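You operate a simulated robot arm through the tools that you are given. There is no shell and no other tool. Be economical: measure what you need, move in short steps, check, and stop when the job is done.

Carry out the task below with a simulated two-armed robot. There is one attempt and no reset: what you move stays moved.

Task
Wipe, wax and buff the dusty far right patch of the rail.
Fine: on the black and gilt console; wipe with the white pad, wax with it from the open wax pot, buff with the grey rag, all with black band; pad and rag go back; the other patches stay.

The check looks at the end state, three seconds after you hand in, the way a careful person would. Anything else that was tipped, shoved, dropped, spilled or broken makes it a failure.

Robot
Two 7-joint arms with two-finger parallel grippers on one trunk, on a base that drives. Base frame: it is fixed to the floor where the robot stands at the start and does not move with it; the origin is under the middle of the robot, x ahead of it, y to its left, z up. Units: m, degrees, N and s.
The left shoulder is at the start at [0.05, 0.165, 1.23], the right one opposite. With the tool pointing down near the work surface each hand reaches from about 0.18 to 0.68 m from the robot's upright axis, wherever it stands, measured 20 degrees to its own side. Places, roughly: far right patch of the rail [0.5, 0.3, 1]; wax pot with black band [0.4, 1.5, 0.9]; far left patch of the rail [0.5, 1.3, 1]; middle left patch of the rail [0.4, 0.9, 1]; middle right patch of the rail [0.4, 0.7, 1]; face of the plain panel [0.4, 0.8, 1]; rosette seat by the green lever [0.4, 1.1, 1]; rosette seat by the yellow lever [0.4, 0.5, 1]; grey rag with black band [0.5, 1.5, 1]. Payload 3.91 kg a hand.
The TCP of each hand is the grasp point between the finger pads, 0.03 m short of the fingertips. In the tool frame z runs along the fingers and y along their closing line. Largest opening 0.11 m; finger width 0.02, thickness 0.01; the body of the gripper, 0.048 by 0.112 m, starts 0.055 m behind the TCP.
Orientation is that of the tool frame in the base frame, as [roll, pitch, yaw] about the fixed x, y, z axes, in that order (R = Rz(yaw) Ry(pitch) Rx(roll)). With the fingers straight down and closing along the base's y, the tool's x points along the base's -x, its y along +y and its z along -z.

Tools
- The arms move only by the tool jog_arm. It takes "left_rows", "right_rows" or both (then of equal length, played together; a hand with none holds still); each is a list of rows, each a list of 7 numbers: the shift along the tool's x, y, z in units of 50 mm (1.0 is 50 mm), then the turn, a rotation vector about the tool's x, y, z in units of 4 degrees (1.0 is 4 degrees), then the finger opening in m, from 0 to 0.11. In form: [[dx, dy, dz, rx, ry, rz, jaw], ...]. A call has 1 to 20 rows; each row shifts and turns the commanded pose from where the row before left it, along the tool's axes as they then stand. A call with a number of a shift or a turn outside -1 to 1 is refused whole. A row lasts 0.2 s, in which the tool goes at most 0.05 m and 8.6 degrees; a call with a longer step from one row to the next is refused whole, and so is a gripper value outside its range. A pose out of reach is approached as far as the arm can. The call stops where the force on the tool passes 40 N (or 10 N more than at its start, if that is more) or the arm is blocked; 0.2 s more then pass. Each finger travels about 0.045 m/s and halts on what it meets, pressing with about 40 N; the grip force reading is that of the motor and also rises with nothing between the fingers. The clock runs only during rows and for 0.2 s after the last one: add rows that do not move to give the fingers time. The reply holds the time, the measured pose of the TCP, the force on the tool along the base axes, the opening and the grip force, in the units named above and with some noise.
- Cameras (640 x 400 px; columns grow to the right, rows downward): "scene" is now at [0.1111, 0.0393, 1.4133]; the picture's right is [0.44, -0.90, 0.00], its down [-0.40, -0.20, -0.89] and it looks along [0.80, 0.40, -0.45] (base axes); focal length 263 px, centre (320, 200). "left" rides on the left gripper at [0.072, -0.017, -0.103] in its tool frame; the picture's right is [0.23, 0.97, 0.00], its down [-0.76, 0.18, -0.62] and it looks along [-0.61, 0.14, 0.78] (tool axes); focal length 222 px, centre (320, 200). "right" rides on the right gripper at [0.072, 0.017, -0.103] in its tool frame; the picture's right is [-0.23, 0.97, 0.00], its down [-0.76, -0.18, -0.62] and it looks along [-0.61, -0.14, 0.78] (tool axes); focal length 222 px, centre (320, 200). There is no depth. A picture from a camera that has moved, and an enlarged one, comes with that camera's place and axes in the base frame and with its lens.
- get_image(camera): a new picture of that camera. The clock stands still meanwhile.
- lift_body(by): slides the trunk up (or, below 0, down) by that many m; the arms and the scene camera ride with it, the base frame stays. It gives what a move gives, with no picture.
- roll_base(legs): drives the robot by 1 to 6 legs, each [ahead, left, turn to the left] in m, m and degrees, along the robot's own axes; the way and the turn of a leg run together, so that a leg with both is an arc; at most 1.5 m and 180 degrees a leg. The arms and the cameras ride along, it lands a little off, and it stops where it bumps. It gives what a move gives.
- pan_tilt(pan, tilt): turns the head with the scene camera to pan (to the left, within 80 degrees either way) and tilt (down, from -29 to 69), counted from straight ahead of the robot. It gives what a move gives.
- zoom(camera, box): a new picture of the part [left, top, right, bottom] of that camera's present view, enlarged. The clock stands still meanwhile.
- finish_job(): hands the job in; it is judged then, once.

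Go step by step. Nothing tells you exact positions but the pictures and the camera data: compare them with the known pose of the tool, close in by small moves and look again before you grip or let go. The budget is 120 turns and 100 pictures, counting those below and the enlarged ones. Unless the task says otherwise, let go and move clear before handing in, and close with one line.

The tools are called after "Emit:" as a command line: name --argument value ..., lists and objects as JSON in quotes. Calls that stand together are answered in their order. jog_arm: Moves the arms, as the interface text tells. Its arguments: {"type":"object","properties":{"left_rows":{"type":"array"},"right_rows":{"type":"array"}},"required":[]} The other tools are called the same way: lift_body (by) slides the trunk up or down; roll_base (legs) drives the base; pan_tilt (pan, tilt) turns the head that bears the scene camera; get_image (camera) takes a picture; zoom (camera, box) takes an enlarged picture of a part of a camera's view; finish_job () hands the job in.

At the start:

```text
time_s: 0.0
left_tcp_pos: [0.2106, 0.284, 1.3076]
left_tool_rot: [-179.9, -0.1, 180.0]
left_wrist_force: [-0.2, -0.1, -0.7]
left_opening: 0.11
left_gripper_force: 0.1
right_tcp_pos: [0.3508, 0.0201, 1.262]
right_tool_rot: [180.0, 0.0, -179.9]
right_wrist_force: [-0.3, 0.7, 0.0]
right_opening: 0.11
right_gripper_force: 0.1
trunk travel left (down, up): [-0.45, 0.053]
robot x, y, heading: [0.0022, 0.001, -0.0]
head pan, tilt: [26.3, 26.7]
```

scene: 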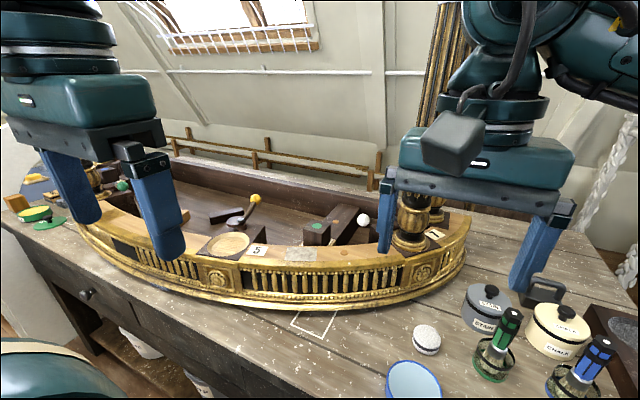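
right: 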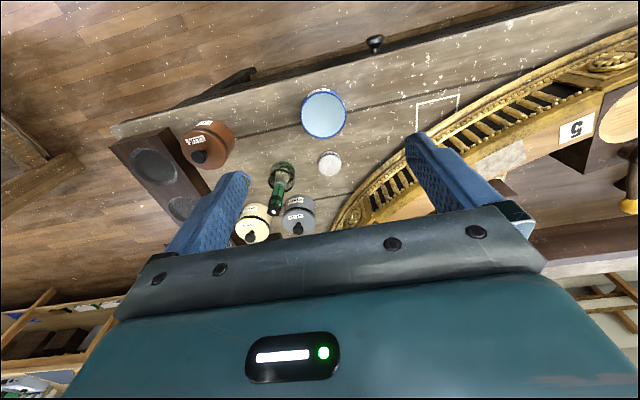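
left: 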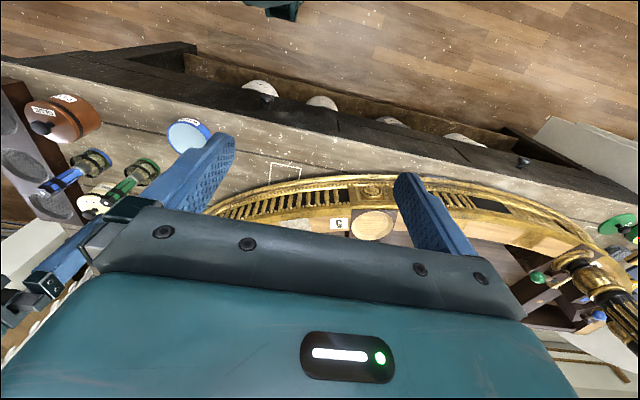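

I see the curved gilt console on a bench, with jars and a round whitish thing at the right. I'll look along the bench to find the pad, the wax pot and the rag.

Emit:
zoom --camera "scene" --box '[360, 200, 640, 400]'

Emit:
zoom --camera "scene" --box '[0, 130, 280, 305]'

Emit:
pan_tilt --pan 60 --tilt 25

Emit:
get_image --camera "scene"

```text
2.00 times, centred on (500, 300) of scene
camera zoom: at [0.1111, 0.0393, 1.4133], right [0.44, -0.9, 0.0], down [-0.4, -0.2, -0.89], along [0.8, 0.4, -0.45], focal length 526 px, centre (-40, 0)
```

zoom: 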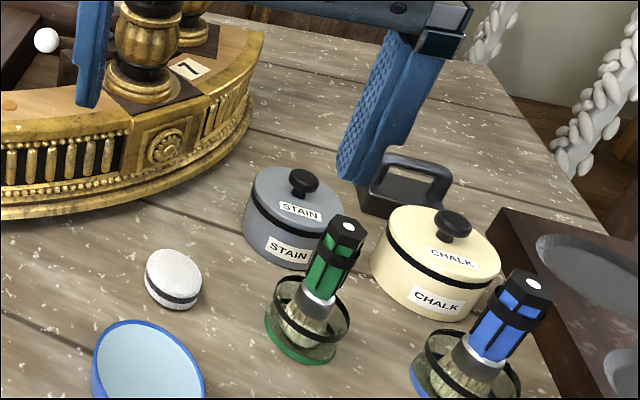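

```text
2.29 times, centred on (140, 218) of scene
camera zoom: at [0.1111, 0.0393, 1.4133], right [0.44, -0.9, 0.0], down [-0.4, -0.2, -0.89], along [0.8, 0.4, -0.45], focal length 601 px, centre (731, 160)
```

zoom: 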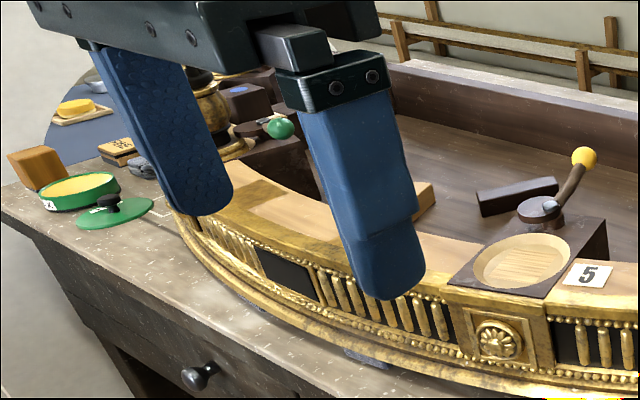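

```text
time_s: 1.0
left_tcp_pos: [0.2114, 0.2816, 1.3066]
left_tool_rot: [-180.0, 0.0, 180.0]
left_wrist_force: [-0.1, -0.3, 0.3]
left_opening: 0.1101
left_gripper_force: 0.1
right_tcp_pos: [0.3509, 0.02, 1.2627]
right_tool_rot: [179.9, 0.0, 180.0]
right_wrist_force: [-0.3, 0.5, 0.6]
right_opening: 0.1101
right_gripper_force: 0.1
trunk travel left (down, up): [-0.45, 0.053]
robot x, y, heading: [0.0007, 0.0012, -0.0]
head pan, tilt: [60.0, 25.0]
```

```text
94 pictures are left
camera scene: at [0.075, 0.0784, 1.416], right [0.87, -0.5, 0.0], down [-0.21, -0.37, -0.91], along [0.45, 0.78, -0.42], focal length 263 px, centre (320, 200)
```

scene: 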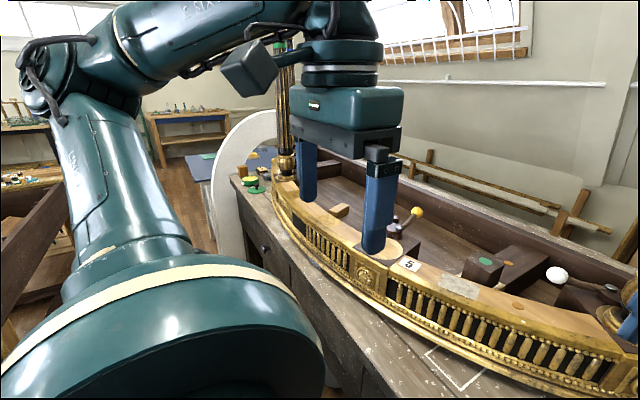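

The white pad with a black band is the round one near (0.54, 0.0); the far right patch is the greyish one near (0.56, 0.32). I'll look closer at both before reaching.

Emit:
zoom --camera "right" --box '[240, 60, 440, 260]'

Emit:
pan_tilt --pan 20 --tilt 40

Emit:
get_image --camera "scene"

Emit:
zoom --camera "right" --box '[420, 40, 640, 220]'

```text
2.00 times, centred on (340, 160) of right
camera zoom: at [0.2781, 0.0371, 1.3663], right [0.23, 0.97, 0.0], down [0.76, -0.18, 0.62], along [0.61, -0.14, -0.78], focal length 444 px, centre (280, 280)
```

zoom: 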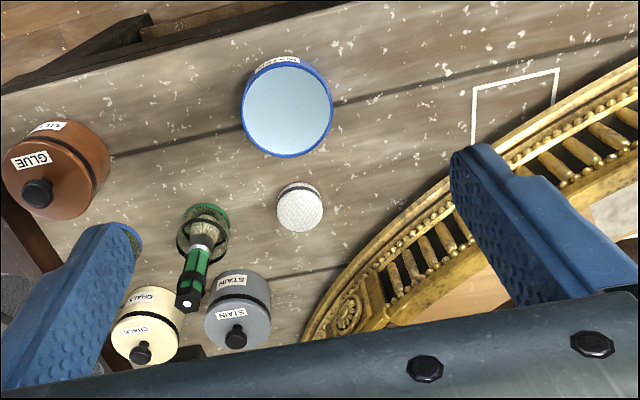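

```text
time_s: 2.1
left_tcp_pos: [0.2109, 0.282, 1.3068]
left_tool_rot: [180.0, 0.0, 180.0]
left_wrist_force: [-0.5, 0.6, -0.7]
left_opening: 0.1102
left_gripper_force: 0.1
right_tcp_pos: [0.3511, 0.0207, 1.2633]
right_tool_rot: [-180.0, -0.1, 179.9]
right_wrist_force: [-0.5, 1.1, 0.3]
right_opening: 0.11
right_gripper_force: 0.1
trunk travel left (down, up): [-0.45, 0.053]
robot x, y, heading: [0.0019, 0.002, 0.1]
head pan, tilt: [20.0, 40.0]
```

```text
92 pictures are left
camera scene: at [0.1088, 0.0279, 1.3927], right [0.34, -0.94, 0.0], down [-0.6, -0.22, -0.77], along [0.72, 0.26, -0.64], focal length 263 px, centre (320, 200)
```

scene: 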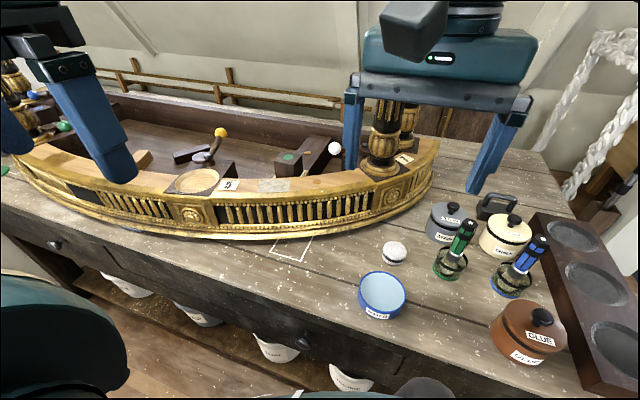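

```text
2.22 times, centred on (530, 130) of right
camera zoom: at [0.2781, 0.0371, 1.3663], right [0.23, 0.97, 0.0], down [0.76, -0.18, 0.62], along [0.61, -0.14, -0.78], focal length 494 px, centre (-147, 356)
```

zoom: 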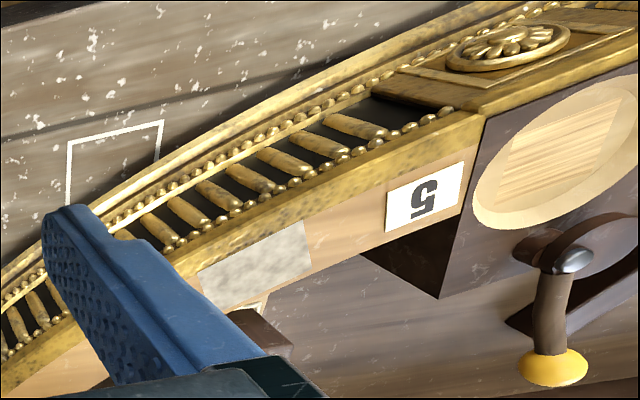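

Pad centre comes out at about (0.543, 0.0), diameter ~0.054. I'll move the right hand over it and down partway, then look.

Emit:
jog_arm --right_rows '[[-0.96, -0.1, 0, 0, 0, 0, 0.11], [-0.96, -0.1, 0, 0, 0, 0, 0.11], [-0.96, -0.1, 0, 0, 0, 0, 0.11], [-0.96, -0.1, 0, 0, 0, 0, 0.11], [0, 0, 1, 0, 0, 0, 0.11], [0, 0, 1, 0, 0, 0, 0.11], [0, 0, 1, 0, 0, 0, 0.11], [0, 0, 1, 0, 0, 0, 0.11], [0, 0, 1, 0, 0, 0, 0.11], [0, 0, 0, 0, 0, 0, 0.11]]'

Emit:
get_image --camera "right"

Emit:
get_image --camera "scene"

```text
time_s: 4.3
left_tcp_pos: [0.2113, 0.281, 1.3058]
left_tool_rot: [-179.9, 0.0, -180.0]
left_wrist_force: [0.9, 0.5, 0.3]
left_opening: 0.1101
left_gripper_force: 0.1
right_tcp_pos: [0.5429, -0.0011, 1.0136]
right_tool_rot: [180.0, 0.0, -180.0]
right_wrist_force: [-0.4, 0.2, -0.3]
right_opening: 0.1099
right_gripper_force: 0.0
trunk travel left (down, up): [-0.45, 0.053]
robot x, y, heading: [0.0032, -0.0019, 0.1]
head pan, tilt: [20.0, 40.0]
```

```text
90 pictures are left
camera right: at [0.4684, 0.0165, 1.1169], right [0.23, 0.97, 0.0], down [0.76, -0.18, 0.62], along [0.61, -0.14, -0.78], focal length 222 px, centre (320, 200)
```

right: 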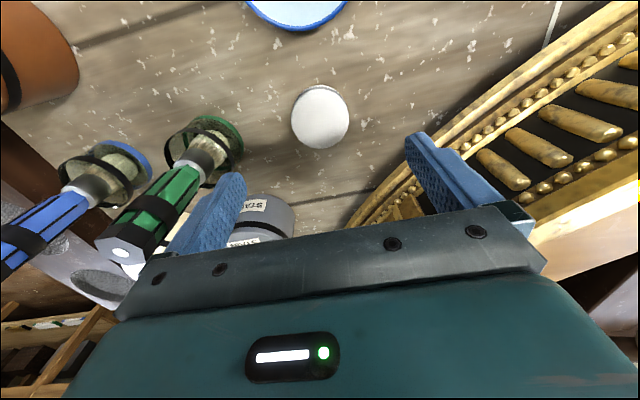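

```text
89 pictures are left
camera scene: at [0.1085, 0.0278, 1.3927], right [0.34, -0.94, 0.0], down [-0.6, -0.22, -0.77], along [0.72, 0.26, -0.64], focal length 263 px, centre (320, 200)
```

scene: 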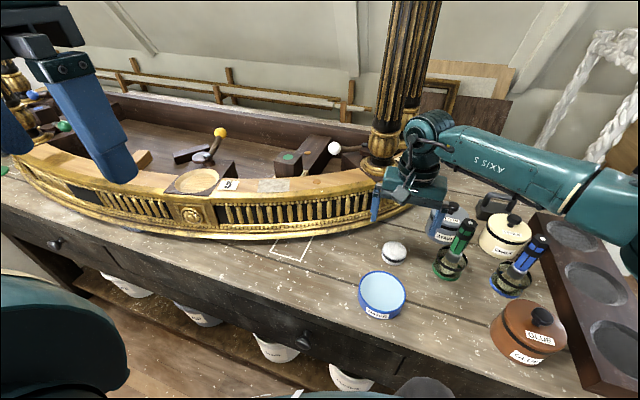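

The pad sits at about (0.538, 0.001), top near z 0.905. I'll narrow the jaws a little to clear the brush, lower to fingertips about 12 mm above the bench, and close.

Emit:
jog_arm --right_rows '[[0.1, 0.04, 0, 0, 0, 0, 0.088], [0, 0, 0, 0, 0, 0, 0.088], [0, 0, 0, 0, 0, 0, 0.088], [0, 0, 0.6, 0, 0, 0, 0.088], [0, 0, 0.6, 0, 0, 0, 0.088], [0, 0, 0.4, 0, 0, 0, 0.088], [0, 0, 0.2, 0, 0, 0, 0.088], [0, 0, 0, 0, 0, 0, 0.088]]'

Emit:
zoom --camera "scene" --box '[330, 190, 490, 290]'

Emit:
get_image --camera "right"

```text
time_s: 6.1
left_tcp_pos: [0.2118, 0.2821, 1.308]
left_tool_rot: [-180.0, 0.0, 180.0]
left_wrist_force: [-0.9, -0.1, 0.1]
left_opening: 0.1098
left_gripper_force: 0.1
right_tcp_pos: [0.5381, 0.0017, 0.9227]
right_tool_rot: [-179.9, 0.0, -179.9]
right_wrist_force: [0.7, -0.2, -0.2]
right_opening: 0.0879
right_gripper_force: 0.0
trunk travel left (down, up): [-0.45, 0.053]
robot x, y, heading: [0.0012, -0.0001, 0.0]
head pan, tilt: [20.0, 40.0]
```

```text
4.00 times, centred on (410, 240) of scene
camera zoom: at [0.1088, 0.0278, 1.3927], right [0.34, -0.94, 0.0], down [-0.6, -0.22, -0.77], along [0.72, 0.26, -0.64], focal length 1051 px, centre (-40, 40)
```

zoom: 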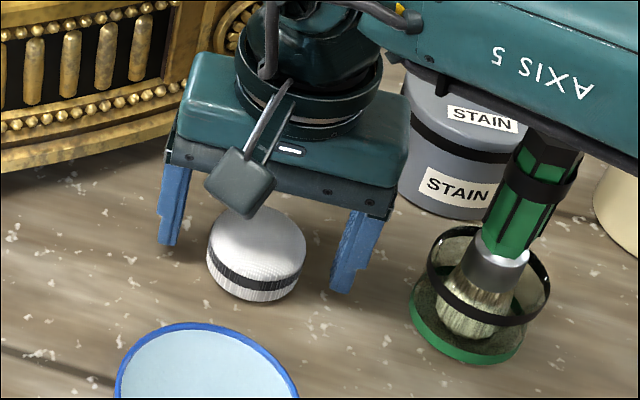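

```text
87 pictures are left
camera right: at [0.4641, 0.0181, 1.0258], right [0.23, 0.97, 0.0], down [0.76, -0.18, 0.62], along [0.61, -0.14, -0.78], focal length 222 px, centre (320, 200)
```

right: 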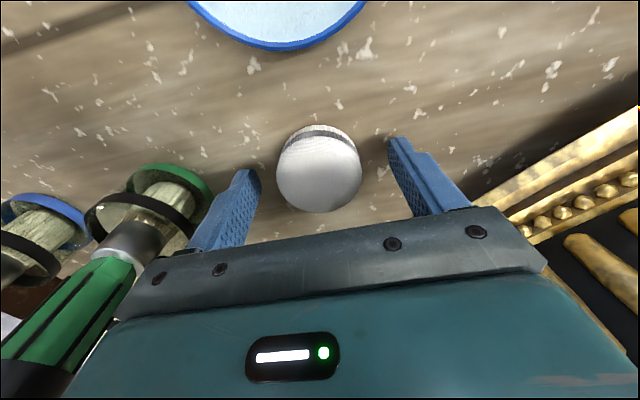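

The pad is centred between the fingers. Closing on it.

Emit:
jog_arm --right_rows '[[0, 0, 0, 0, 0, 0, 0.07], [0, 0, 0, 0, 0, 0, 0.05], [0, 0, 0, 0, 0, 0, 0.04], [0, 0, 0, 0, 0, 0, 0.04], [0, 0, 0, 0, 0, 0, 0.04], [0, 0, 0, 0, 0, 0, 0.04]]'

Emit:
zoom --camera "scene" --box '[330, 190, 490, 290]'

```text
time_s: 7.5
left_tcp_pos: [0.2108, 0.2824, 1.3072]
left_tool_rot: [-179.9, 0.0, -179.9]
left_wrist_force: [0.4, 0.1, 0.3]
left_opening: 0.1097
left_gripper_force: 0.0
right_tcp_pos: [0.5376, 0.0012, 0.9217]
right_tool_rot: [-180.0, 0.1, 180.0]
right_wrist_force: [0.4, 0.2, 0.1]
right_opening: 0.0511
right_gripper_force: 39.9
trunk travel left (down, up): [-0.45, 0.053]
robot x, y, heading: [-0.0025, 0.001, 0.1]
head pan, tilt: [20.0, 40.0]
```

```text
4.00 times, centred on (410, 240) of scene
camera zoom: at [0.1088, 0.0278, 1.3927], right [0.34, -0.94, 0.0], down [-0.6, -0.22, -0.77], along [0.72, 0.26, -0.64], focal length 1051 px, centre (-40, 40)
```

zoom: 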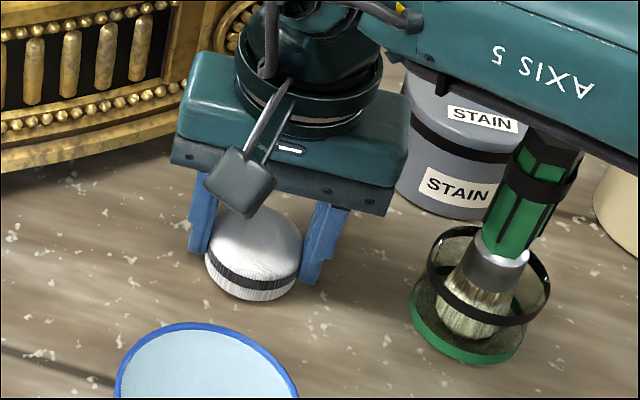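

The pad is gripped (0.051 m), home at (0.538, 0.001). I'll lift it, draw it back, and drive left so the patch is comfortably in the right hand's reach.

Emit:
jog_arm --right_rows '[[0, 0, -0.5, 0, 0, 0, 0.04], [0, 0, -1, 0, 0, 0, 0.04], [0, 0, -1, 0, 0, 0, 0.04], [0, 0, -1, 0, 0, 0, 0.04], [0, 0, -1, 0, 0, 0, 0.04], [0.6, 0, -1, 0, 0, 0, 0.04], [1, 0, 0, 0, 0, 0, 0.04], [1, 0, 0, 0, 0, 0, 0.04], [0, 0, 0, 0, 0, 0, 0.04]]'

Emit:
roll_base --legs '[[0, 0.4, 0]]'

Emit:
pan_tilt --pan -10 --tilt 40

Emit:
get_image --camera "scene"

Emit:
get_image --camera "right"

```text
refused: row 6 steps farther than a row can; nothing moved
```

```text
time_s: 8.8
left_tcp_pos: [0.2103, 0.3947, 1.3061]
left_tool_rot: [180.0, -0.1, -180.0]
left_wrist_force: [-0.4, 0.5, 0.4]
left_opening: 0.1101
left_gripper_force: 0.1
right_tcp_pos: [0.5358, 0.1093, 0.923]
right_tool_rot: [-179.3, -0.7, -179.6]
right_wrist_force: [-8.3, -4.6, 4.2]
right_opening: 0.0511
right_gripper_force: 40.0
trunk travel left (down, up): [-0.45, 0.053]
robot x, y, heading: [0.0017, 0.115, -0.0]
head pan, tilt: [20.0, 40.0]
stopped in leg 1: the force on the tool passed its limit (the readings are from after the stop); the commanded pose is now the measured one
```

```text
time_s: 9.8
left_tcp_pos: [0.2098, 0.3957, 1.3085]
left_tool_rot: [-179.9, -0.1, -180.0]
left_wrist_force: [-0.4, 0.1, 0.4]
left_opening: 0.1101
left_gripper_force: 0.1
right_tcp_pos: [0.536, 0.108, 0.9235]
right_tool_rot: [-179.2, -0.5, -179.9]
right_wrist_force: [-10.2, -9.1, 2.3]
right_opening: 0.0511
right_gripper_force: 40.4
trunk travel left (down, up): [-0.45, 0.053]
robot x, y, heading: [-0.0006, 0.1109, 0.2]
head pan, tilt: [-10.0, 40.0]
```

```text
85 pictures are left
camera scene: at [0.1108, 0.097, 1.3929], right [-0.17, -0.98, 0.0], down [-0.63, 0.11, -0.77], along [0.76, -0.13, -0.64], focal length 263 px, centre (320, 200)
```

scene: 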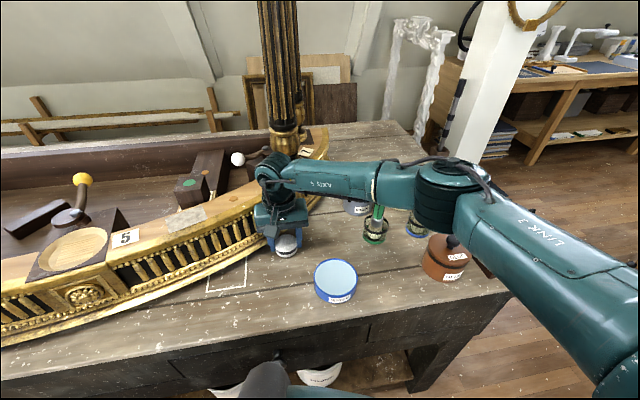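

```text
84 pictures are left
camera right: at [0.4629, 0.1259, 1.0273], right [0.22, 0.97, -0.02], down [0.77, -0.17, 0.62], along [0.6, -0.15, -0.79], focal length 222 px, centre (320, 200)
```

right: 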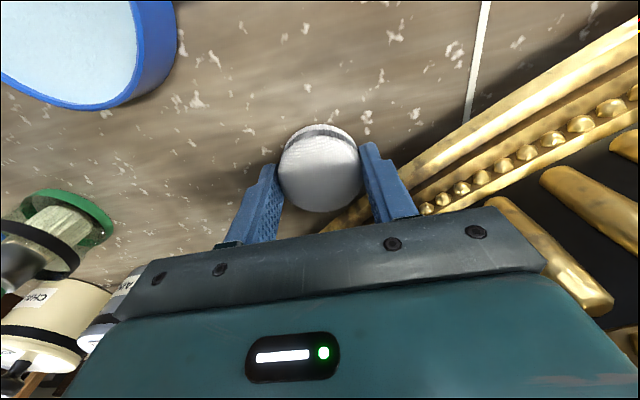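

That was my mistake: the lift was refused because one row was too long, and since I'd sent the drive in the same batch, the base drove with the pad still down and the hand nudged the console (about 13 N). The pad is still held. I'll back away from the console first, lift, and then check whether anything shifted.

Emit:
jog_arm --right_rows '[[0.1, -0.2, -0.1, 0, 0, 0, 0.04], [0.2, -0.4, -0.2, 0, 0, 0, 0.04], [0, 0, -0.9, 0, 0, 0, 0.04], [0, 0, -0.9, 0, 0, 0, 0.04], [0, 0, -0.9, 0, 0, 0, 0.04], [0, 0, -0.9, 0, 0, 0, 0.04], [0, 0, -0.9, 0, 0, 0, 0.04], [0.5, 0, -0.5, 0, 0, 0, 0.04], [0.9, 0, 0, 0, 0, 0, 0.04], [0.9, 0, 0, 0, 0, 0, 0.04], [0, 0, 0, 0, 0, 0, 0.04]]'

Emit:
get_image --camera "scene"

```text
time_s: 12.2
left_tcp_pos: [0.2122, 0.3967, 1.3064]
left_tool_rot: [-179.9, -0.1, -179.9]
left_wrist_force: [0.2, 1.1, 0.7]
left_opening: 0.1098
left_gripper_force: 0.0
right_tcp_pos: [0.4092, 0.0823, 1.1914]
right_tool_rot: [-179.1, -0.7, -179.9]
right_wrist_force: [0.2, 1.0, -0.3]
right_opening: 0.0511
right_gripper_force: 40.3
trunk travel left (down, up): [-0.45, 0.053]
robot x, y, heading: [-0.0017, 0.1141, 0.1]
head pan, tilt: [-10.0, 40.0]
```

```text
83 pictures are left
camera scene: at [0.1131, 0.0983, 1.3927], right [-0.17, -0.98, 0.0], down [-0.63, 0.11, -0.77], along [0.75, -0.13, -0.64], focal length 263 px, centre (320, 200)
```

scene: 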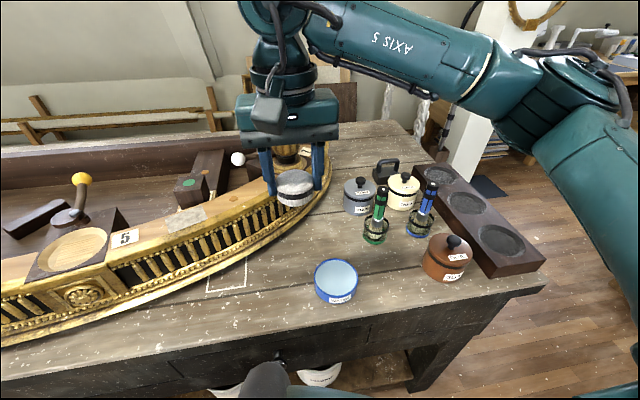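

The console hasn't visibly moved and the pad is safely up. Now drive left 0.3 m.

Emit:
roll_base --legs '[[0, 0.3, 0]]'

Emit:
get_image --camera "scene"

Emit:
get_image --camera "right"

```text
time_s: 14.2
left_tcp_pos: [0.2132, 0.6982, 1.3074]
left_tool_rot: [-179.8, -0.1, 180.0]
left_wrist_force: [-0.3, 0.5, 0.2]
left_opening: 0.1099
left_gripper_force: 0.1
right_tcp_pos: [0.4098, 0.3847, 1.1912]
right_tool_rot: [-179.1, -0.7, -180.0]
right_wrist_force: [0.0, 0.0, 0.4]
right_opening: 0.0512
right_gripper_force: 40.3
trunk travel left (down, up): [-0.45, 0.053]
robot x, y, heading: [0.0017, 0.4201, -0.3]
head pan, tilt: [-10.0, 40.0]
```

```text
82 pictures are left
camera scene: at [0.1131, 0.401, 1.3927], right [-0.18, -0.98, 0.0], down [-0.63, 0.11, -0.77], along [0.75, -0.14, -0.64], focal length 263 px, centre (320, 200)
```

scene: 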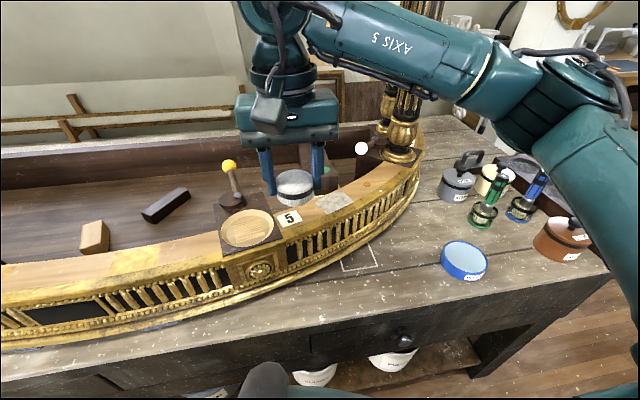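

```text
81 pictures are left
camera right: at [0.3384, 0.4035, 1.2953], right [0.23, 0.97, -0.02], down [0.77, -0.17, 0.62], along [0.6, -0.15, -0.79], focal length 222 px, centre (320, 200)
```

right: 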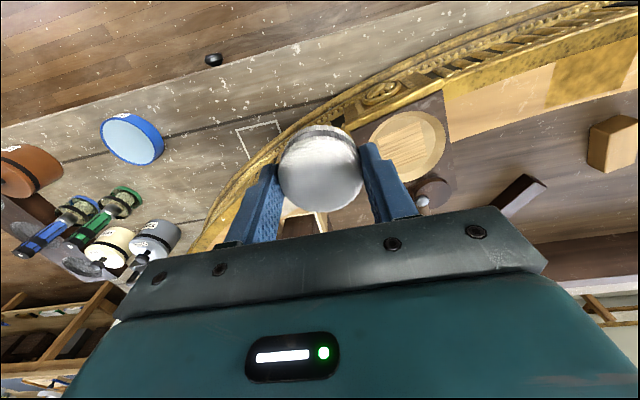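

Triangulating from three pictures, the patch lies near (0.526, 0.296) with its top at z≈1.03. I'll zoom to get its corners.

Emit:
zoom --camera "scene" --box '[250, 160, 410, 260]'

```text
4.00 times, centred on (330, 210) of scene
camera zoom: at [0.1131, 0.401, 1.3927], right [-0.18, -0.98, 0.0], down [-0.63, 0.11, -0.77], along [0.75, -0.14, -0.64], focal length 1051 px, centre (280, 160)
```

zoom: 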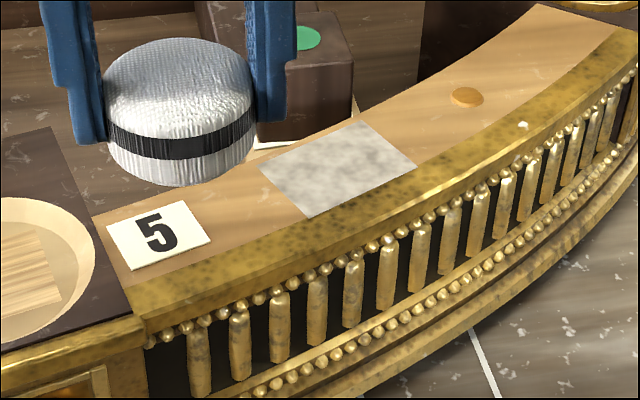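

Patch corners work out to a centre of (0.528, 0.293), 0.068 long along (0.41, -0.91), 0.047 wide. The pad nearly covers the width. I'll level the hand, go above the centre and down to just over the surface, then look.

Emit:
jog_arm --right_rows '[[-0.78, -0.61, 0, 0.2, 0.17, 0, 0.04], [-0.78, -0.61, 0, 0, 0, 0, 0.04], [-0.78, -0.61, 0, 0, 0, 0, 0.04], [0, 0, 0.9, 0, 0, 0, 0.04], [0, 0, 0.9, 0, 0, 0, 0.04], [0, 0, 0, 0, 0, 0, 0.04]]'

Emit:
zoom --camera "scene" --box '[250, 160, 410, 260]'

Emit:
get_image --camera "right"

```text
time_s: 15.6
left_tcp_pos: [0.2126, 0.6993, 1.3073]
left_tool_rot: [-179.9, -0.1, 179.9]
left_wrist_force: [-0.3, -0.4, -0.1]
left_opening: 0.1098
left_gripper_force: 0.0
right_tcp_pos: [0.5265, 0.2897, 1.0987]
right_tool_rot: [-178.3, -1.3, 180.0]
right_wrist_force: [0.4, 0.6, -0.1]
right_opening: 0.0513
right_gripper_force: 39.7
trunk travel left (down, up): [-0.45, 0.053]
robot x, y, heading: [-0.0007, 0.4174, -0.2]
head pan, tilt: [-10.0, 40.0]
```

```text
4.00 times, centred on (330, 210) of scene
camera zoom: at [0.1129, 0.4007, 1.3927], right [-0.18, -0.98, 0.0], down [-0.63, 0.11, -0.77], along [0.75, -0.14, -0.64], focal length 1051 px, centre (280, 160)
```

zoom: 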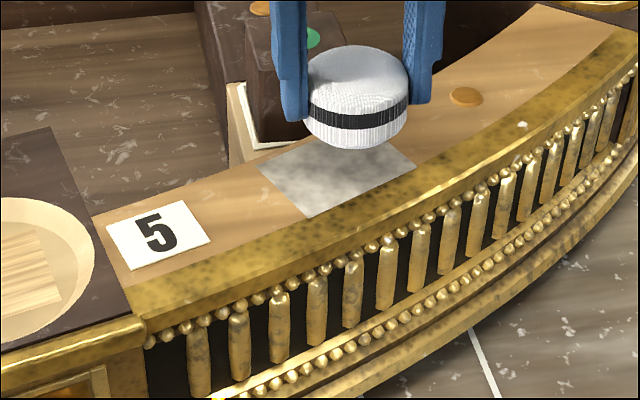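

```text
78 pictures are left
camera right: at [0.4559, 0.3095, 1.2047], right [0.23, 0.97, -0.03], down [0.78, -0.16, 0.61], along [0.59, -0.16, -0.79], focal length 222 px, centre (320, 200)
```

right: 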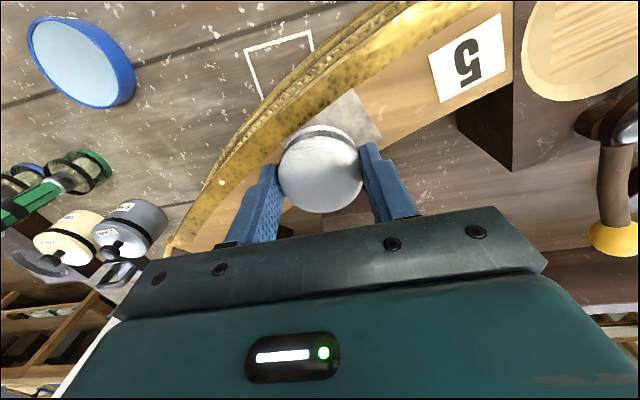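

I corrected the tilt in the wrong direction, so I'll reverse that, shift about 7 mm toward +y, and descend in small steps until I feel light contact.

Emit:
jog_arm --right_rows '[[0, 0.15, 0, -0.42, -0.32, 0, 0.04], [0, 0, 0.25, 0, 0, 0, 0.04], [0, 0, 0.08, 0, 0, 0, 0.04], [0, 0, 0.06, 0, 0, 0, 0.04], [0, 0, 0, 0, 0, 0, 0.04]]'

Emit:
zoom --camera "scene" --box '[250, 160, 410, 260]'

```text
time_s: 16.8
left_tcp_pos: [0.2126, 0.6987, 1.3059]
left_tool_rot: [-179.9, -0.2, 179.9]
left_wrist_force: [-0.3, 0.1, 0.2]
left_opening: 0.11
left_gripper_force: 0.1
right_tcp_pos: [0.5264, 0.2972, 1.0799]
right_tool_rot: [-180.0, -0.1, 180.0]
right_wrist_force: [-0.7, 0.6, 0.5]
right_opening: 0.0511
right_gripper_force: 39.7
trunk travel left (down, up): [-0.45, 0.053]
robot x, y, heading: [-0.0024, 0.418, -0.1]
head pan, tilt: [-10.0, 40.0]
```

```text
4.00 times, centred on (330, 210) of scene
camera zoom: at [0.1131, 0.4005, 1.3927], right [-0.18, -0.98, 0.0], down [-0.63, 0.11, -0.77], along [0.75, -0.14, -0.64], focal length 1051 px, centre (280, 160)
```

zoom: 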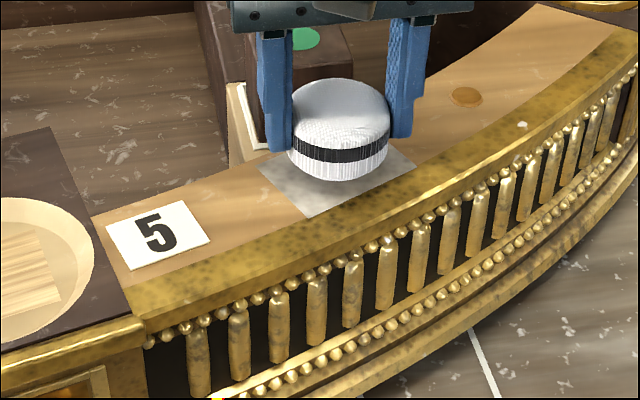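

Still a few millimetres above. Lowering in 2 mm steps, reading the force.

Emit:
jog_arm --right_rows '[[0, 0, 0.06, 0, 0, 0, 0.04], [0, 0, 0.06, 0, 0, 0, 0.04], [0, 0, 0.04, 0, 0, 0, 0.04], [0, 0, 0, 0, 0, 0, 0.04]]'

Emit:
zoom --camera "scene" --box '[250, 160, 410, 260]'

```text
time_s: 17.8
left_tcp_pos: [0.2136, 0.6994, 1.3055]
left_tool_rot: [-179.9, -0.1, 179.9]
left_wrist_force: [0.4, 0.4, -1.4]
left_opening: 0.11
left_gripper_force: 0.0
right_tcp_pos: [0.5248, 0.2989, 1.0728]
right_tool_rot: [-180.0, -0.1, -179.9]
right_wrist_force: [-0.1, 0.1, 0.3]
right_opening: 0.0511
right_gripper_force: 39.6
trunk travel left (down, up): [-0.45, 0.053]
robot x, y, heading: [0.0008, 0.4128, -0.3]
head pan, tilt: [-10.0, 40.0]
```

```text
4.00 times, centred on (330, 210) of scene
camera zoom: at [0.1131, 0.4004, 1.3927], right [-0.18, -0.98, 0.0], down [-0.63, 0.11, -0.77], along [0.75, -0.14, -0.64], focal length 1051 px, centre (280, 160)
```

zoom: 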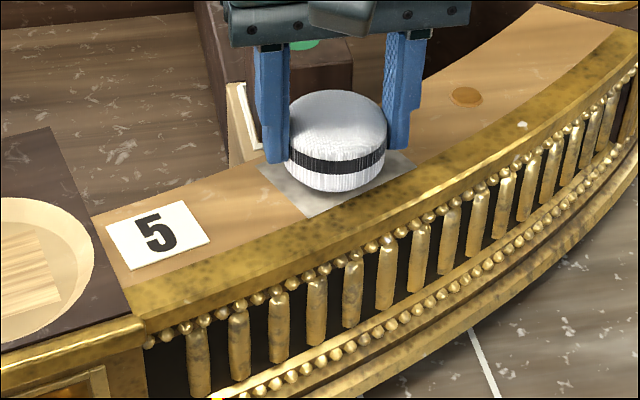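

Emit:
jog_arm --right_rows '[[0, 0, 0.04, 0, 0, 0, 0.04], [0, 0, 0.04, 0, 0, 0, 0.04], [0, 0, 0, 0, 0, 0, 0.04]]'

Emit:
zoom --camera "scene" --box '[250, 160, 410, 260]'

```text
time_s: 18.6
left_tcp_pos: [0.2121, 0.7, 1.3058]
left_tool_rot: [-179.9, -0.1, 179.9]
left_wrist_force: [-0.3, -0.1, 0.1]
left_opening: 0.1099
left_gripper_force: 0.1
right_tcp_pos: [0.5268, 0.2982, 1.0686]
right_tool_rot: [180.0, -0.2, -180.0]
right_wrist_force: [0.6, -0.2, 2.3]
right_opening: 0.051
right_gripper_force: 39.8
trunk travel left (down, up): [-0.45, 0.053]
robot x, y, heading: [-0.004, 0.4174, -0.2]
head pan, tilt: [-10.0, 40.0]
```

```text
4.00 times, centred on (330, 210) of scene
camera zoom: at [0.113, 0.4005, 1.3927], right [-0.18, -0.98, 0.0], down [-0.63, 0.11, -0.77], along [0.75, -0.14, -0.64], focal length 1051 px, centre (280, 160)
```

zoom: 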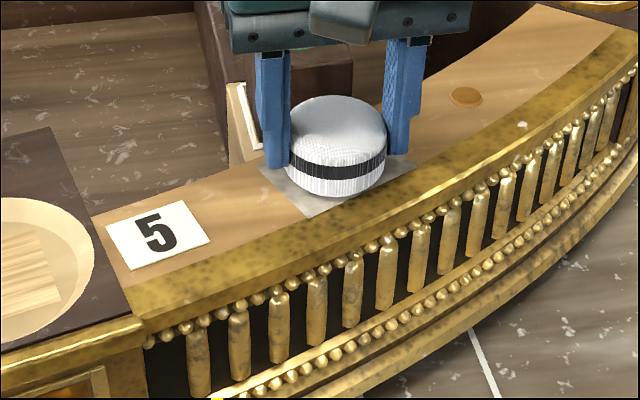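

Light contact (2.3 N). Now wiping along the patch with ±25 mm strokes at small sideways offsets, pressing slightly.

Emit:
jog_arm --right_rows '[[0, 0, 0.06, 0, 0, 0, 0.04], [-0.2, -0.45, 0, 0, 0, 0, 0.04], [0.2, 0.45, 0, 0, 0, 0, 0.04], [0.2, 0.45, 0, 0, 0, 0, 0.04], [-0.13, 0.06, 0, 0, 0, 0, 0.04], [-0.2, -0.45, 0, 0, 0, 0, 0.04], [-0.2, -0.45, 0, 0, 0, 0, 0.04], [0.26, -0.12, 0, 0, 0, 0, 0.04], [0.2, 0.45, 0, 0, 0, 0, 0.04], [0.2, 0.45, 0, 0, 0, 0, 0.04], [-0.13, 0.06, 0, 0, 0, 0, 0.04], [-0.2, -0.45, 0, 0, 0, 0, 0.04], [0, 0, 0, 0, 0, 0, 0.04]]'

Emit:
jog_arm --right_rows '[[0, 0, -0.5, 0, 0, 0, 0.04], [0, 0, -1, 0, 0, 0, 0.04], [0, 0, -1, 0, 0, 0, 0.04], [0, 0, 0, 0, 0, 0, 0.04]]'

Emit:
zoom --camera "scene" --box '[250, 160, 410, 260]'

```text
time_s: 20.7
left_tcp_pos: [0.2117, 0.6977, 1.3047]
left_tool_rot: [180.0, -0.1, 179.8]
left_wrist_force: [-0.7, 0.5, -0.1]
left_opening: 0.1098
left_gripper_force: 0.0
right_tcp_pos: [0.5249, 0.281, 1.0702]
right_tool_rot: [-179.0, 0.8, 178.7]
right_wrist_force: [0.2, -1.3, 2.9]
right_opening: 0.0511
right_gripper_force: 40.1
trunk travel left (down, up): [-0.45, 0.053]
robot x, y, heading: [0.0021, 0.4154, -0.1]
head pan, tilt: [-10.0, 40.0]
stopped in row 10 (right hand): the force on the tool passed its limit (the readings are from after the stop); the commanded pose is now the measured one
```

```text
time_s: 21.7
left_tcp_pos: [0.212, 0.6977, 1.3067]
left_tool_rot: [-180.0, -0.1, 179.8]
left_wrist_force: [0.1, 0.2, 0.1]
left_opening: 0.1098
left_gripper_force: 0.0
right_tcp_pos: [0.5218, 0.2829, 1.1925]
right_tool_rot: [-179.1, 0.7, 178.6]
right_wrist_force: [0.2, 0.1, -0.1]
right_opening: 0.0512
right_gripper_force: 40.2
trunk travel left (down, up): [-0.45, 0.053]
robot x, y, heading: [-0.0008, 0.4157, 0.0]
head pan, tilt: [-10.0, 40.0]
```

```text
4.00 times, centred on (330, 210) of scene
camera zoom: at [0.1136, 0.3997, 1.3926], right [-0.18, -0.98, 0.0], down [-0.63, 0.11, -0.77], along [0.75, -0.14, -0.64], focal length 1051 px, centre (280, 160)
```

zoom: 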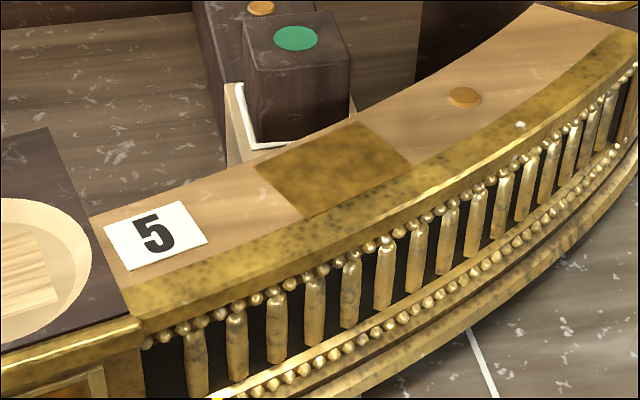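

The dust is off the patch and nothing around it moved. I'll level the hand, raise and pull back the pad, check the grip, and look left along the bench.

Emit:
jog_arm --right_rows '[[0.6, 0, -0.6, -0.22, 0.17, 0, 0.04], [0.9, 0, 0, 0, 0, 0, 0.04], [0.9, 0, 0, 0, 0, 0, 0.04], [0, 0, 0, 0, 0, 0, 0.04]]'

Emit:
pan_tilt --pan 65 --tilt 30

Emit:
get_image --camera "scene"

Emit:
get_image --camera "right"

Emit:
get_image --camera "left"

```text
time_s: 22.7
left_tcp_pos: [0.2144, 0.6984, 1.3064]
left_tool_rot: [-180.0, -0.1, 179.8]
left_wrist_force: [-0.4, 0.6, -0.4]
left_opening: 0.11
left_gripper_force: 0.0
right_tcp_pos: [0.402, 0.2859, 1.2241]
right_tool_rot: [-180.0, 0.0, 178.6]
right_wrist_force: [0.2, 0.2, 0.2]
right_opening: 0.0513
right_gripper_force: 39.6
trunk travel left (down, up): [-0.45, 0.053]
robot x, y, heading: [0.0012, 0.4147, -0.5]
head pan, tilt: [-10.0, 40.0]
```

```text
time_s: 24.1
left_tcp_pos: [0.2134, 0.6981, 1.305]
left_tool_rot: [180.0, -0.1, 179.7]
left_wrist_force: [-0.4, 1.1, 0.3]
left_opening: 0.1099
left_gripper_force: 0.1
right_tcp_pos: [0.402, 0.2852, 1.2234]
right_tool_rot: [-180.0, -0.1, 178.6]
right_wrist_force: [0.3, -0.6, -0.7]
right_opening: 0.0512
right_gripper_force: 39.7
trunk travel left (down, up): [-0.45, 0.053]
robot x, y, heading: [-0.0016, 0.4176, -0.3]
head pan, tilt: [65.0, 30.0]
```

```text
73 pictures are left
camera scene: at [0.0684, 0.4968, 1.408], right [0.9, -0.43, 0.0], down [-0.21, -0.45, -0.87], along [0.37, 0.78, -0.5], focal length 263 px, centre (320, 200)
```

scene: 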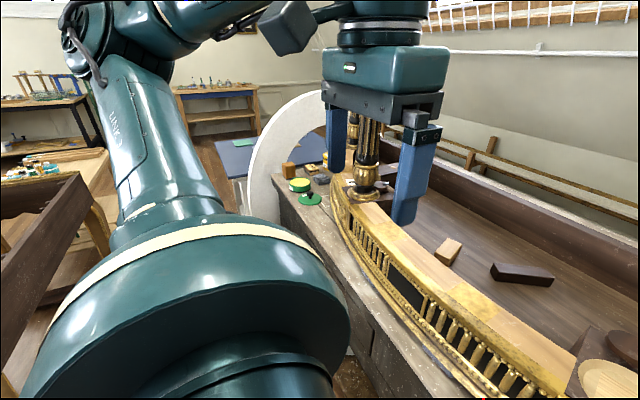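

```text
72 pictures are left
camera right: at [0.3293, 0.3049, 1.3276], right [0.25, 0.97, 0.0], down [0.76, -0.2, 0.62], along [0.6, -0.16, -0.78], focal length 222 px, centre (320, 200)
```

right: 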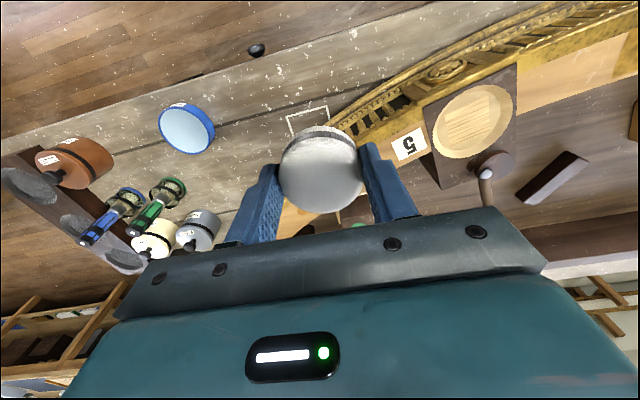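

```text
71 pictures are left
camera left: at [0.1405, 0.6813, 1.4087], right [-0.22, 0.97, 0.0], down [0.76, 0.18, 0.62], along [0.61, 0.14, -0.78], focal length 222 px, centre (320, 200)
```

left: 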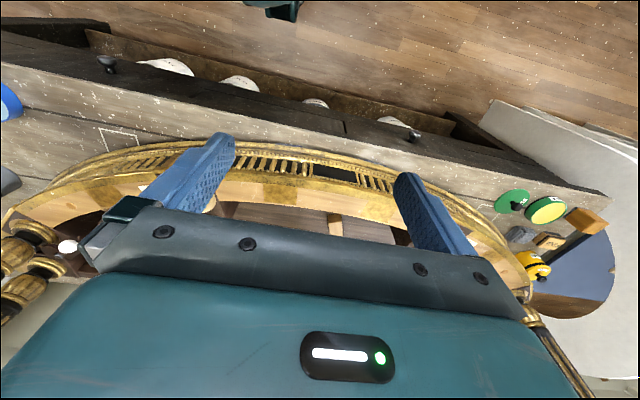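

The pad is centred in the grip. The open wax pot (green rim, lid lying beside it) and the rag are at the bench's left end, with a white partition beyond. Driving left 0.65 m and looking again.

Emit:
roll_base --legs '[[0, 0.65, 0.4]]'

Emit:
get_image --camera "scene"

Emit:
get_image --camera "left"

```text
time_s: 27.7
left_tcp_pos: [0.2048, 1.3483, 1.3065]
left_tool_rot: [-179.9, -0.1, -179.2]
left_wrist_force: [0.0, -0.5, 0.5]
left_opening: 0.1102
left_gripper_force: 0.1
right_tcp_pos: [0.402, 0.9406, 1.2239]
right_tool_rot: [-180.0, 0.0, 179.6]
right_wrist_force: [0.1, 0.2, -0.6]
right_opening: 0.0512
right_gripper_force: 40.0
trunk travel left (down, up): [-0.45, 0.053]
robot x, y, heading: [-0.0001, 1.0633, 0.6]
head pan, tilt: [65.0, 30.0]
```

```text
70 pictures are left
camera scene: at [0.0641, 1.1444, 1.408], right [0.91, -0.41, 0.0], down [-0.21, -0.46, -0.87], along [0.36, 0.79, -0.5], focal length 263 px, centre (320, 200)
```

scene: 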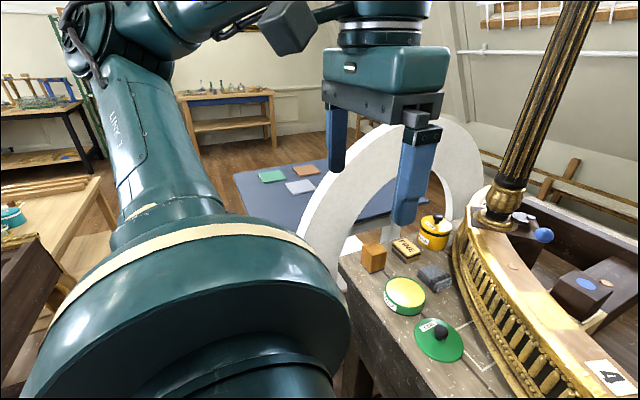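

```text
69 pictures are left
camera left: at [0.133, 1.3301, 1.4087], right [-0.24, 0.97, 0.0], down [0.76, 0.19, 0.62], along [0.6, 0.15, -0.78], focal length 222 px, centre (320, 200)
```

left: 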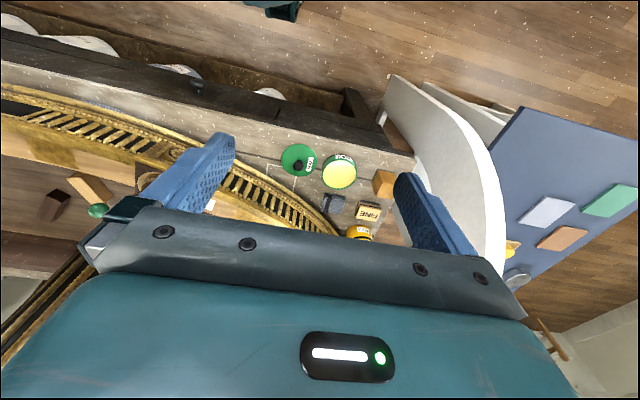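

The green-labelled open wax pot, its lid, a grey rag, a block and a yellow pot are in view. Zooming to confirm the bands and positions.

Emit:
zoom --camera "scene" --box '[340, 200, 500, 370]'

Emit:
zoom --camera "left" --box '[260, 130, 420, 250]'

```text
2.35 times, centred on (420, 285) of scene
camera zoom: at [0.0641, 1.1444, 1.408], right [0.91, -0.41, 0.0], down [-0.21, -0.46, -0.87], along [0.36, 0.79, -0.5], focal length 618 px, centre (85, 0)
```

zoom: 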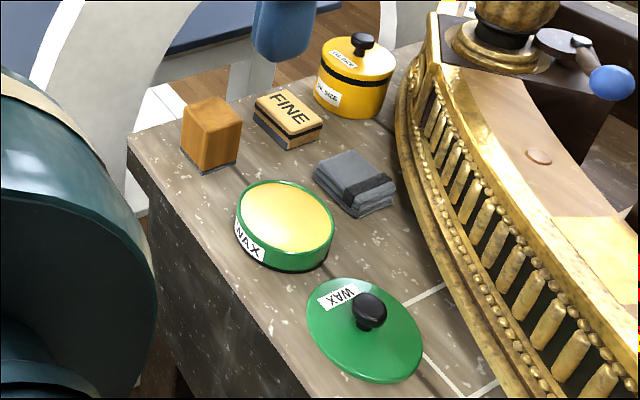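

```text
3.33 times, centred on (340, 190) of left
camera zoom: at [0.133, 1.3301, 1.4087], right [-0.24, 0.97, 0.0], down [0.76, 0.19, 0.62], along [0.6, 0.15, -0.78], focal length 740 px, centre (253, 233)
```

zoom: 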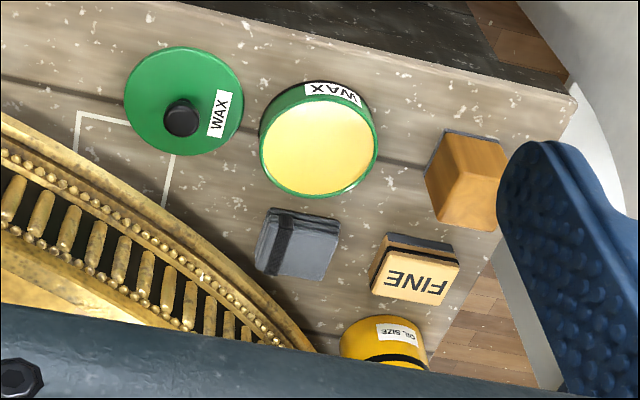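

Wax pot centre ≈ (0.42, 1.453), surface ~0.905, ~0.09 m across; rag with black band ≈ (0.53, 1.469), 0.065 m square. I'll turn the base 40° left so the right hand faces the wax pot, at a safe height.

Emit:
roll_base --legs '[[0, 0, 40]]'

Emit:
pan_tilt --pan 5 --tilt 45

Emit:
get_image --camera "scene"

Emit:
get_image --camera "right"

```text
time_s: 30.0
left_tcp_pos: [-0.0304, 1.4135, 1.3056]
left_tool_rot: [180.0, 0.0, -138.5]
left_wrist_force: [0.1, 0.0, 0.1]
left_opening: 0.1101
left_gripper_force: 0.1
right_tcp_pos: [0.3836, 1.2316, 1.2248]
right_tool_rot: [-180.0, 0.1, -139.7]
right_wrist_force: [0.0, 0.3, 0.6]
right_opening: 0.0515
right_gripper_force: 40.1
trunk travel left (down, up): [-0.45, 0.053]
robot x, y, heading: [-0.0041, 1.0637, 41.4]
head pan, tilt: [65.0, 30.0]
```

```text
time_s: 31.3
left_tcp_pos: [-0.0308, 1.4133, 1.3056]
left_tool_rot: [-179.9, 0.0, -138.6]
left_wrist_force: [0.0, -0.3, 0.4]
left_opening: 0.1103
left_gripper_force: 0.0
right_tcp_pos: [0.384, 1.2303, 1.2251]
right_tool_rot: [180.0, 0.1, -139.8]
right_wrist_force: [0.9, 0.0, -0.6]
right_opening: 0.0512
right_gripper_force: 40.2
trunk travel left (down, up): [-0.45, 0.053]
robot x, y, heading: [-0.0025, 1.0616, 41.4]
head pan, tilt: [5.0, 45.0]
```

```text
66 pictures are left
camera scene: at [0.0745, 1.1384, 1.3856], right [0.72, -0.69, 0.0], down [-0.49, -0.51, -0.71], along [0.49, 0.51, -0.71], focal length 263 px, centre (320, 200)
```

scene: 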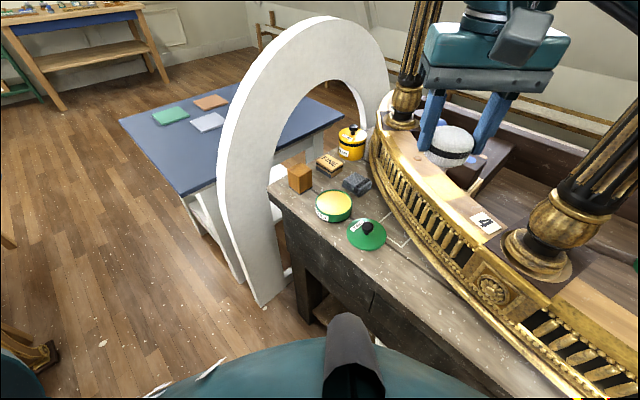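

```text
65 pictures are left
camera right: at [0.3163, 1.1967, 1.3283], right [-0.46, 0.89, 0.0], down [0.7, 0.36, 0.62], along [0.56, 0.28, -0.78], focal length 222 px, centre (320, 200)
```

right: 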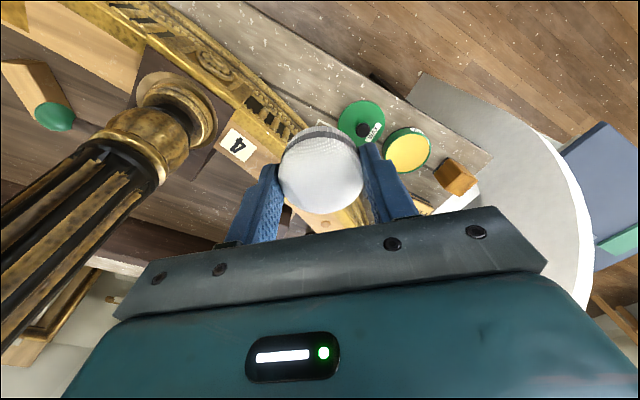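

Pot confirmed at (0.42, 1.449). Moving the pad over it and down to a few centimetres above the wax.

Emit:
jog_arm --right_rows '[[-0.676, 0.574, 0, 0, 0, 0, 0.04], [-0.676, 0.574, 0, 0, 0, 0, 0.04], [-0.676, 0.574, 0, 0, 0, 0, 0.04], [-0.676, 0.574, 0, 0, 0, 0, 0.04], [-0.676, 0.574, 0, 0, 0, 0, 0.04], [0, 0, 0.95, 0, 0, 0, 0.04], [0, 0, 0.95, 0, 0, 0, 0.04], [0, 0, 0.95, 0, 0, 0, 0.04], [0, 0, 0.95, 0, 0, 0, 0.04], [0, 0, 0.95, 0, 0, 0, 0.04], [0, 0, 0, 0, 0, 0, 0.04]]'

Emit:
zoom --camera "scene" --box '[260, 140, 420, 260]'

Emit:
get_image --camera "right"

```text
time_s: 33.7
left_tcp_pos: [-0.0306, 1.4151, 1.3057]
left_tool_rot: [179.9, -0.2, -138.6]
left_wrist_force: [0.0, 0.3, -0.3]
left_opening: 0.1099
left_gripper_force: 0.0
right_tcp_pos: [0.4197, 1.451, 0.9868]
right_tool_rot: [179.9, 0.0, -139.8]
right_wrist_force: [-0.3, 0.6, -0.2]
right_opening: 0.0511
right_gripper_force: 39.6
trunk travel left (down, up): [-0.45, 0.053]
robot x, y, heading: [-0.0035, 1.0612, 41.6]
head pan, tilt: [5.0, 45.0]
```

```text
3.33 times, centred on (340, 200) of scene
camera zoom: at [0.0757, 1.1393, 1.3855], right [0.72, -0.69, 0.0], down [-0.49, -0.51, -0.71], along [0.49, 0.51, -0.71], focal length 876 px, centre (253, 200)
```

zoom: 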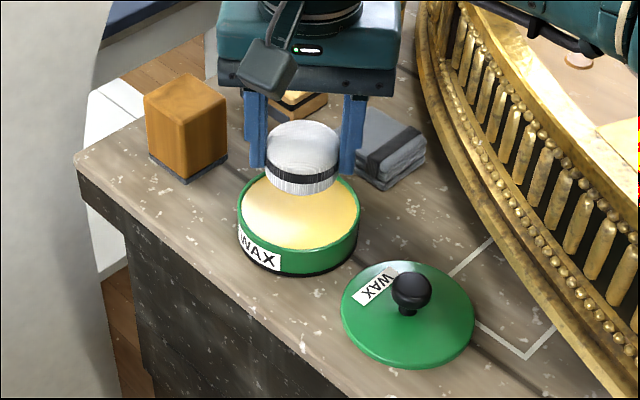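

```text
63 pictures are left
camera right: at [0.3533, 1.4166, 1.0909], right [-0.46, 0.89, 0.0], down [0.7, 0.36, 0.62], along [0.56, 0.28, -0.78], focal length 222 px, centre (320, 200)
```

right: 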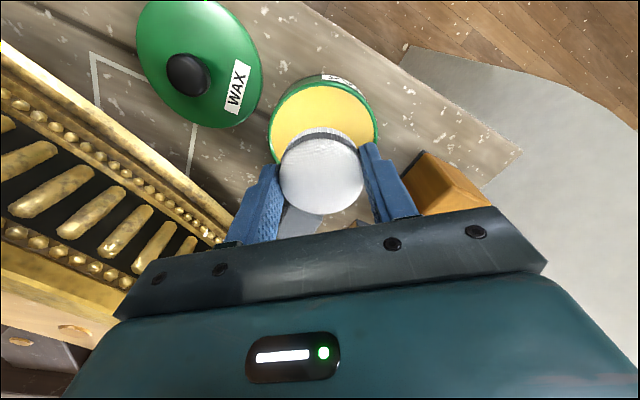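

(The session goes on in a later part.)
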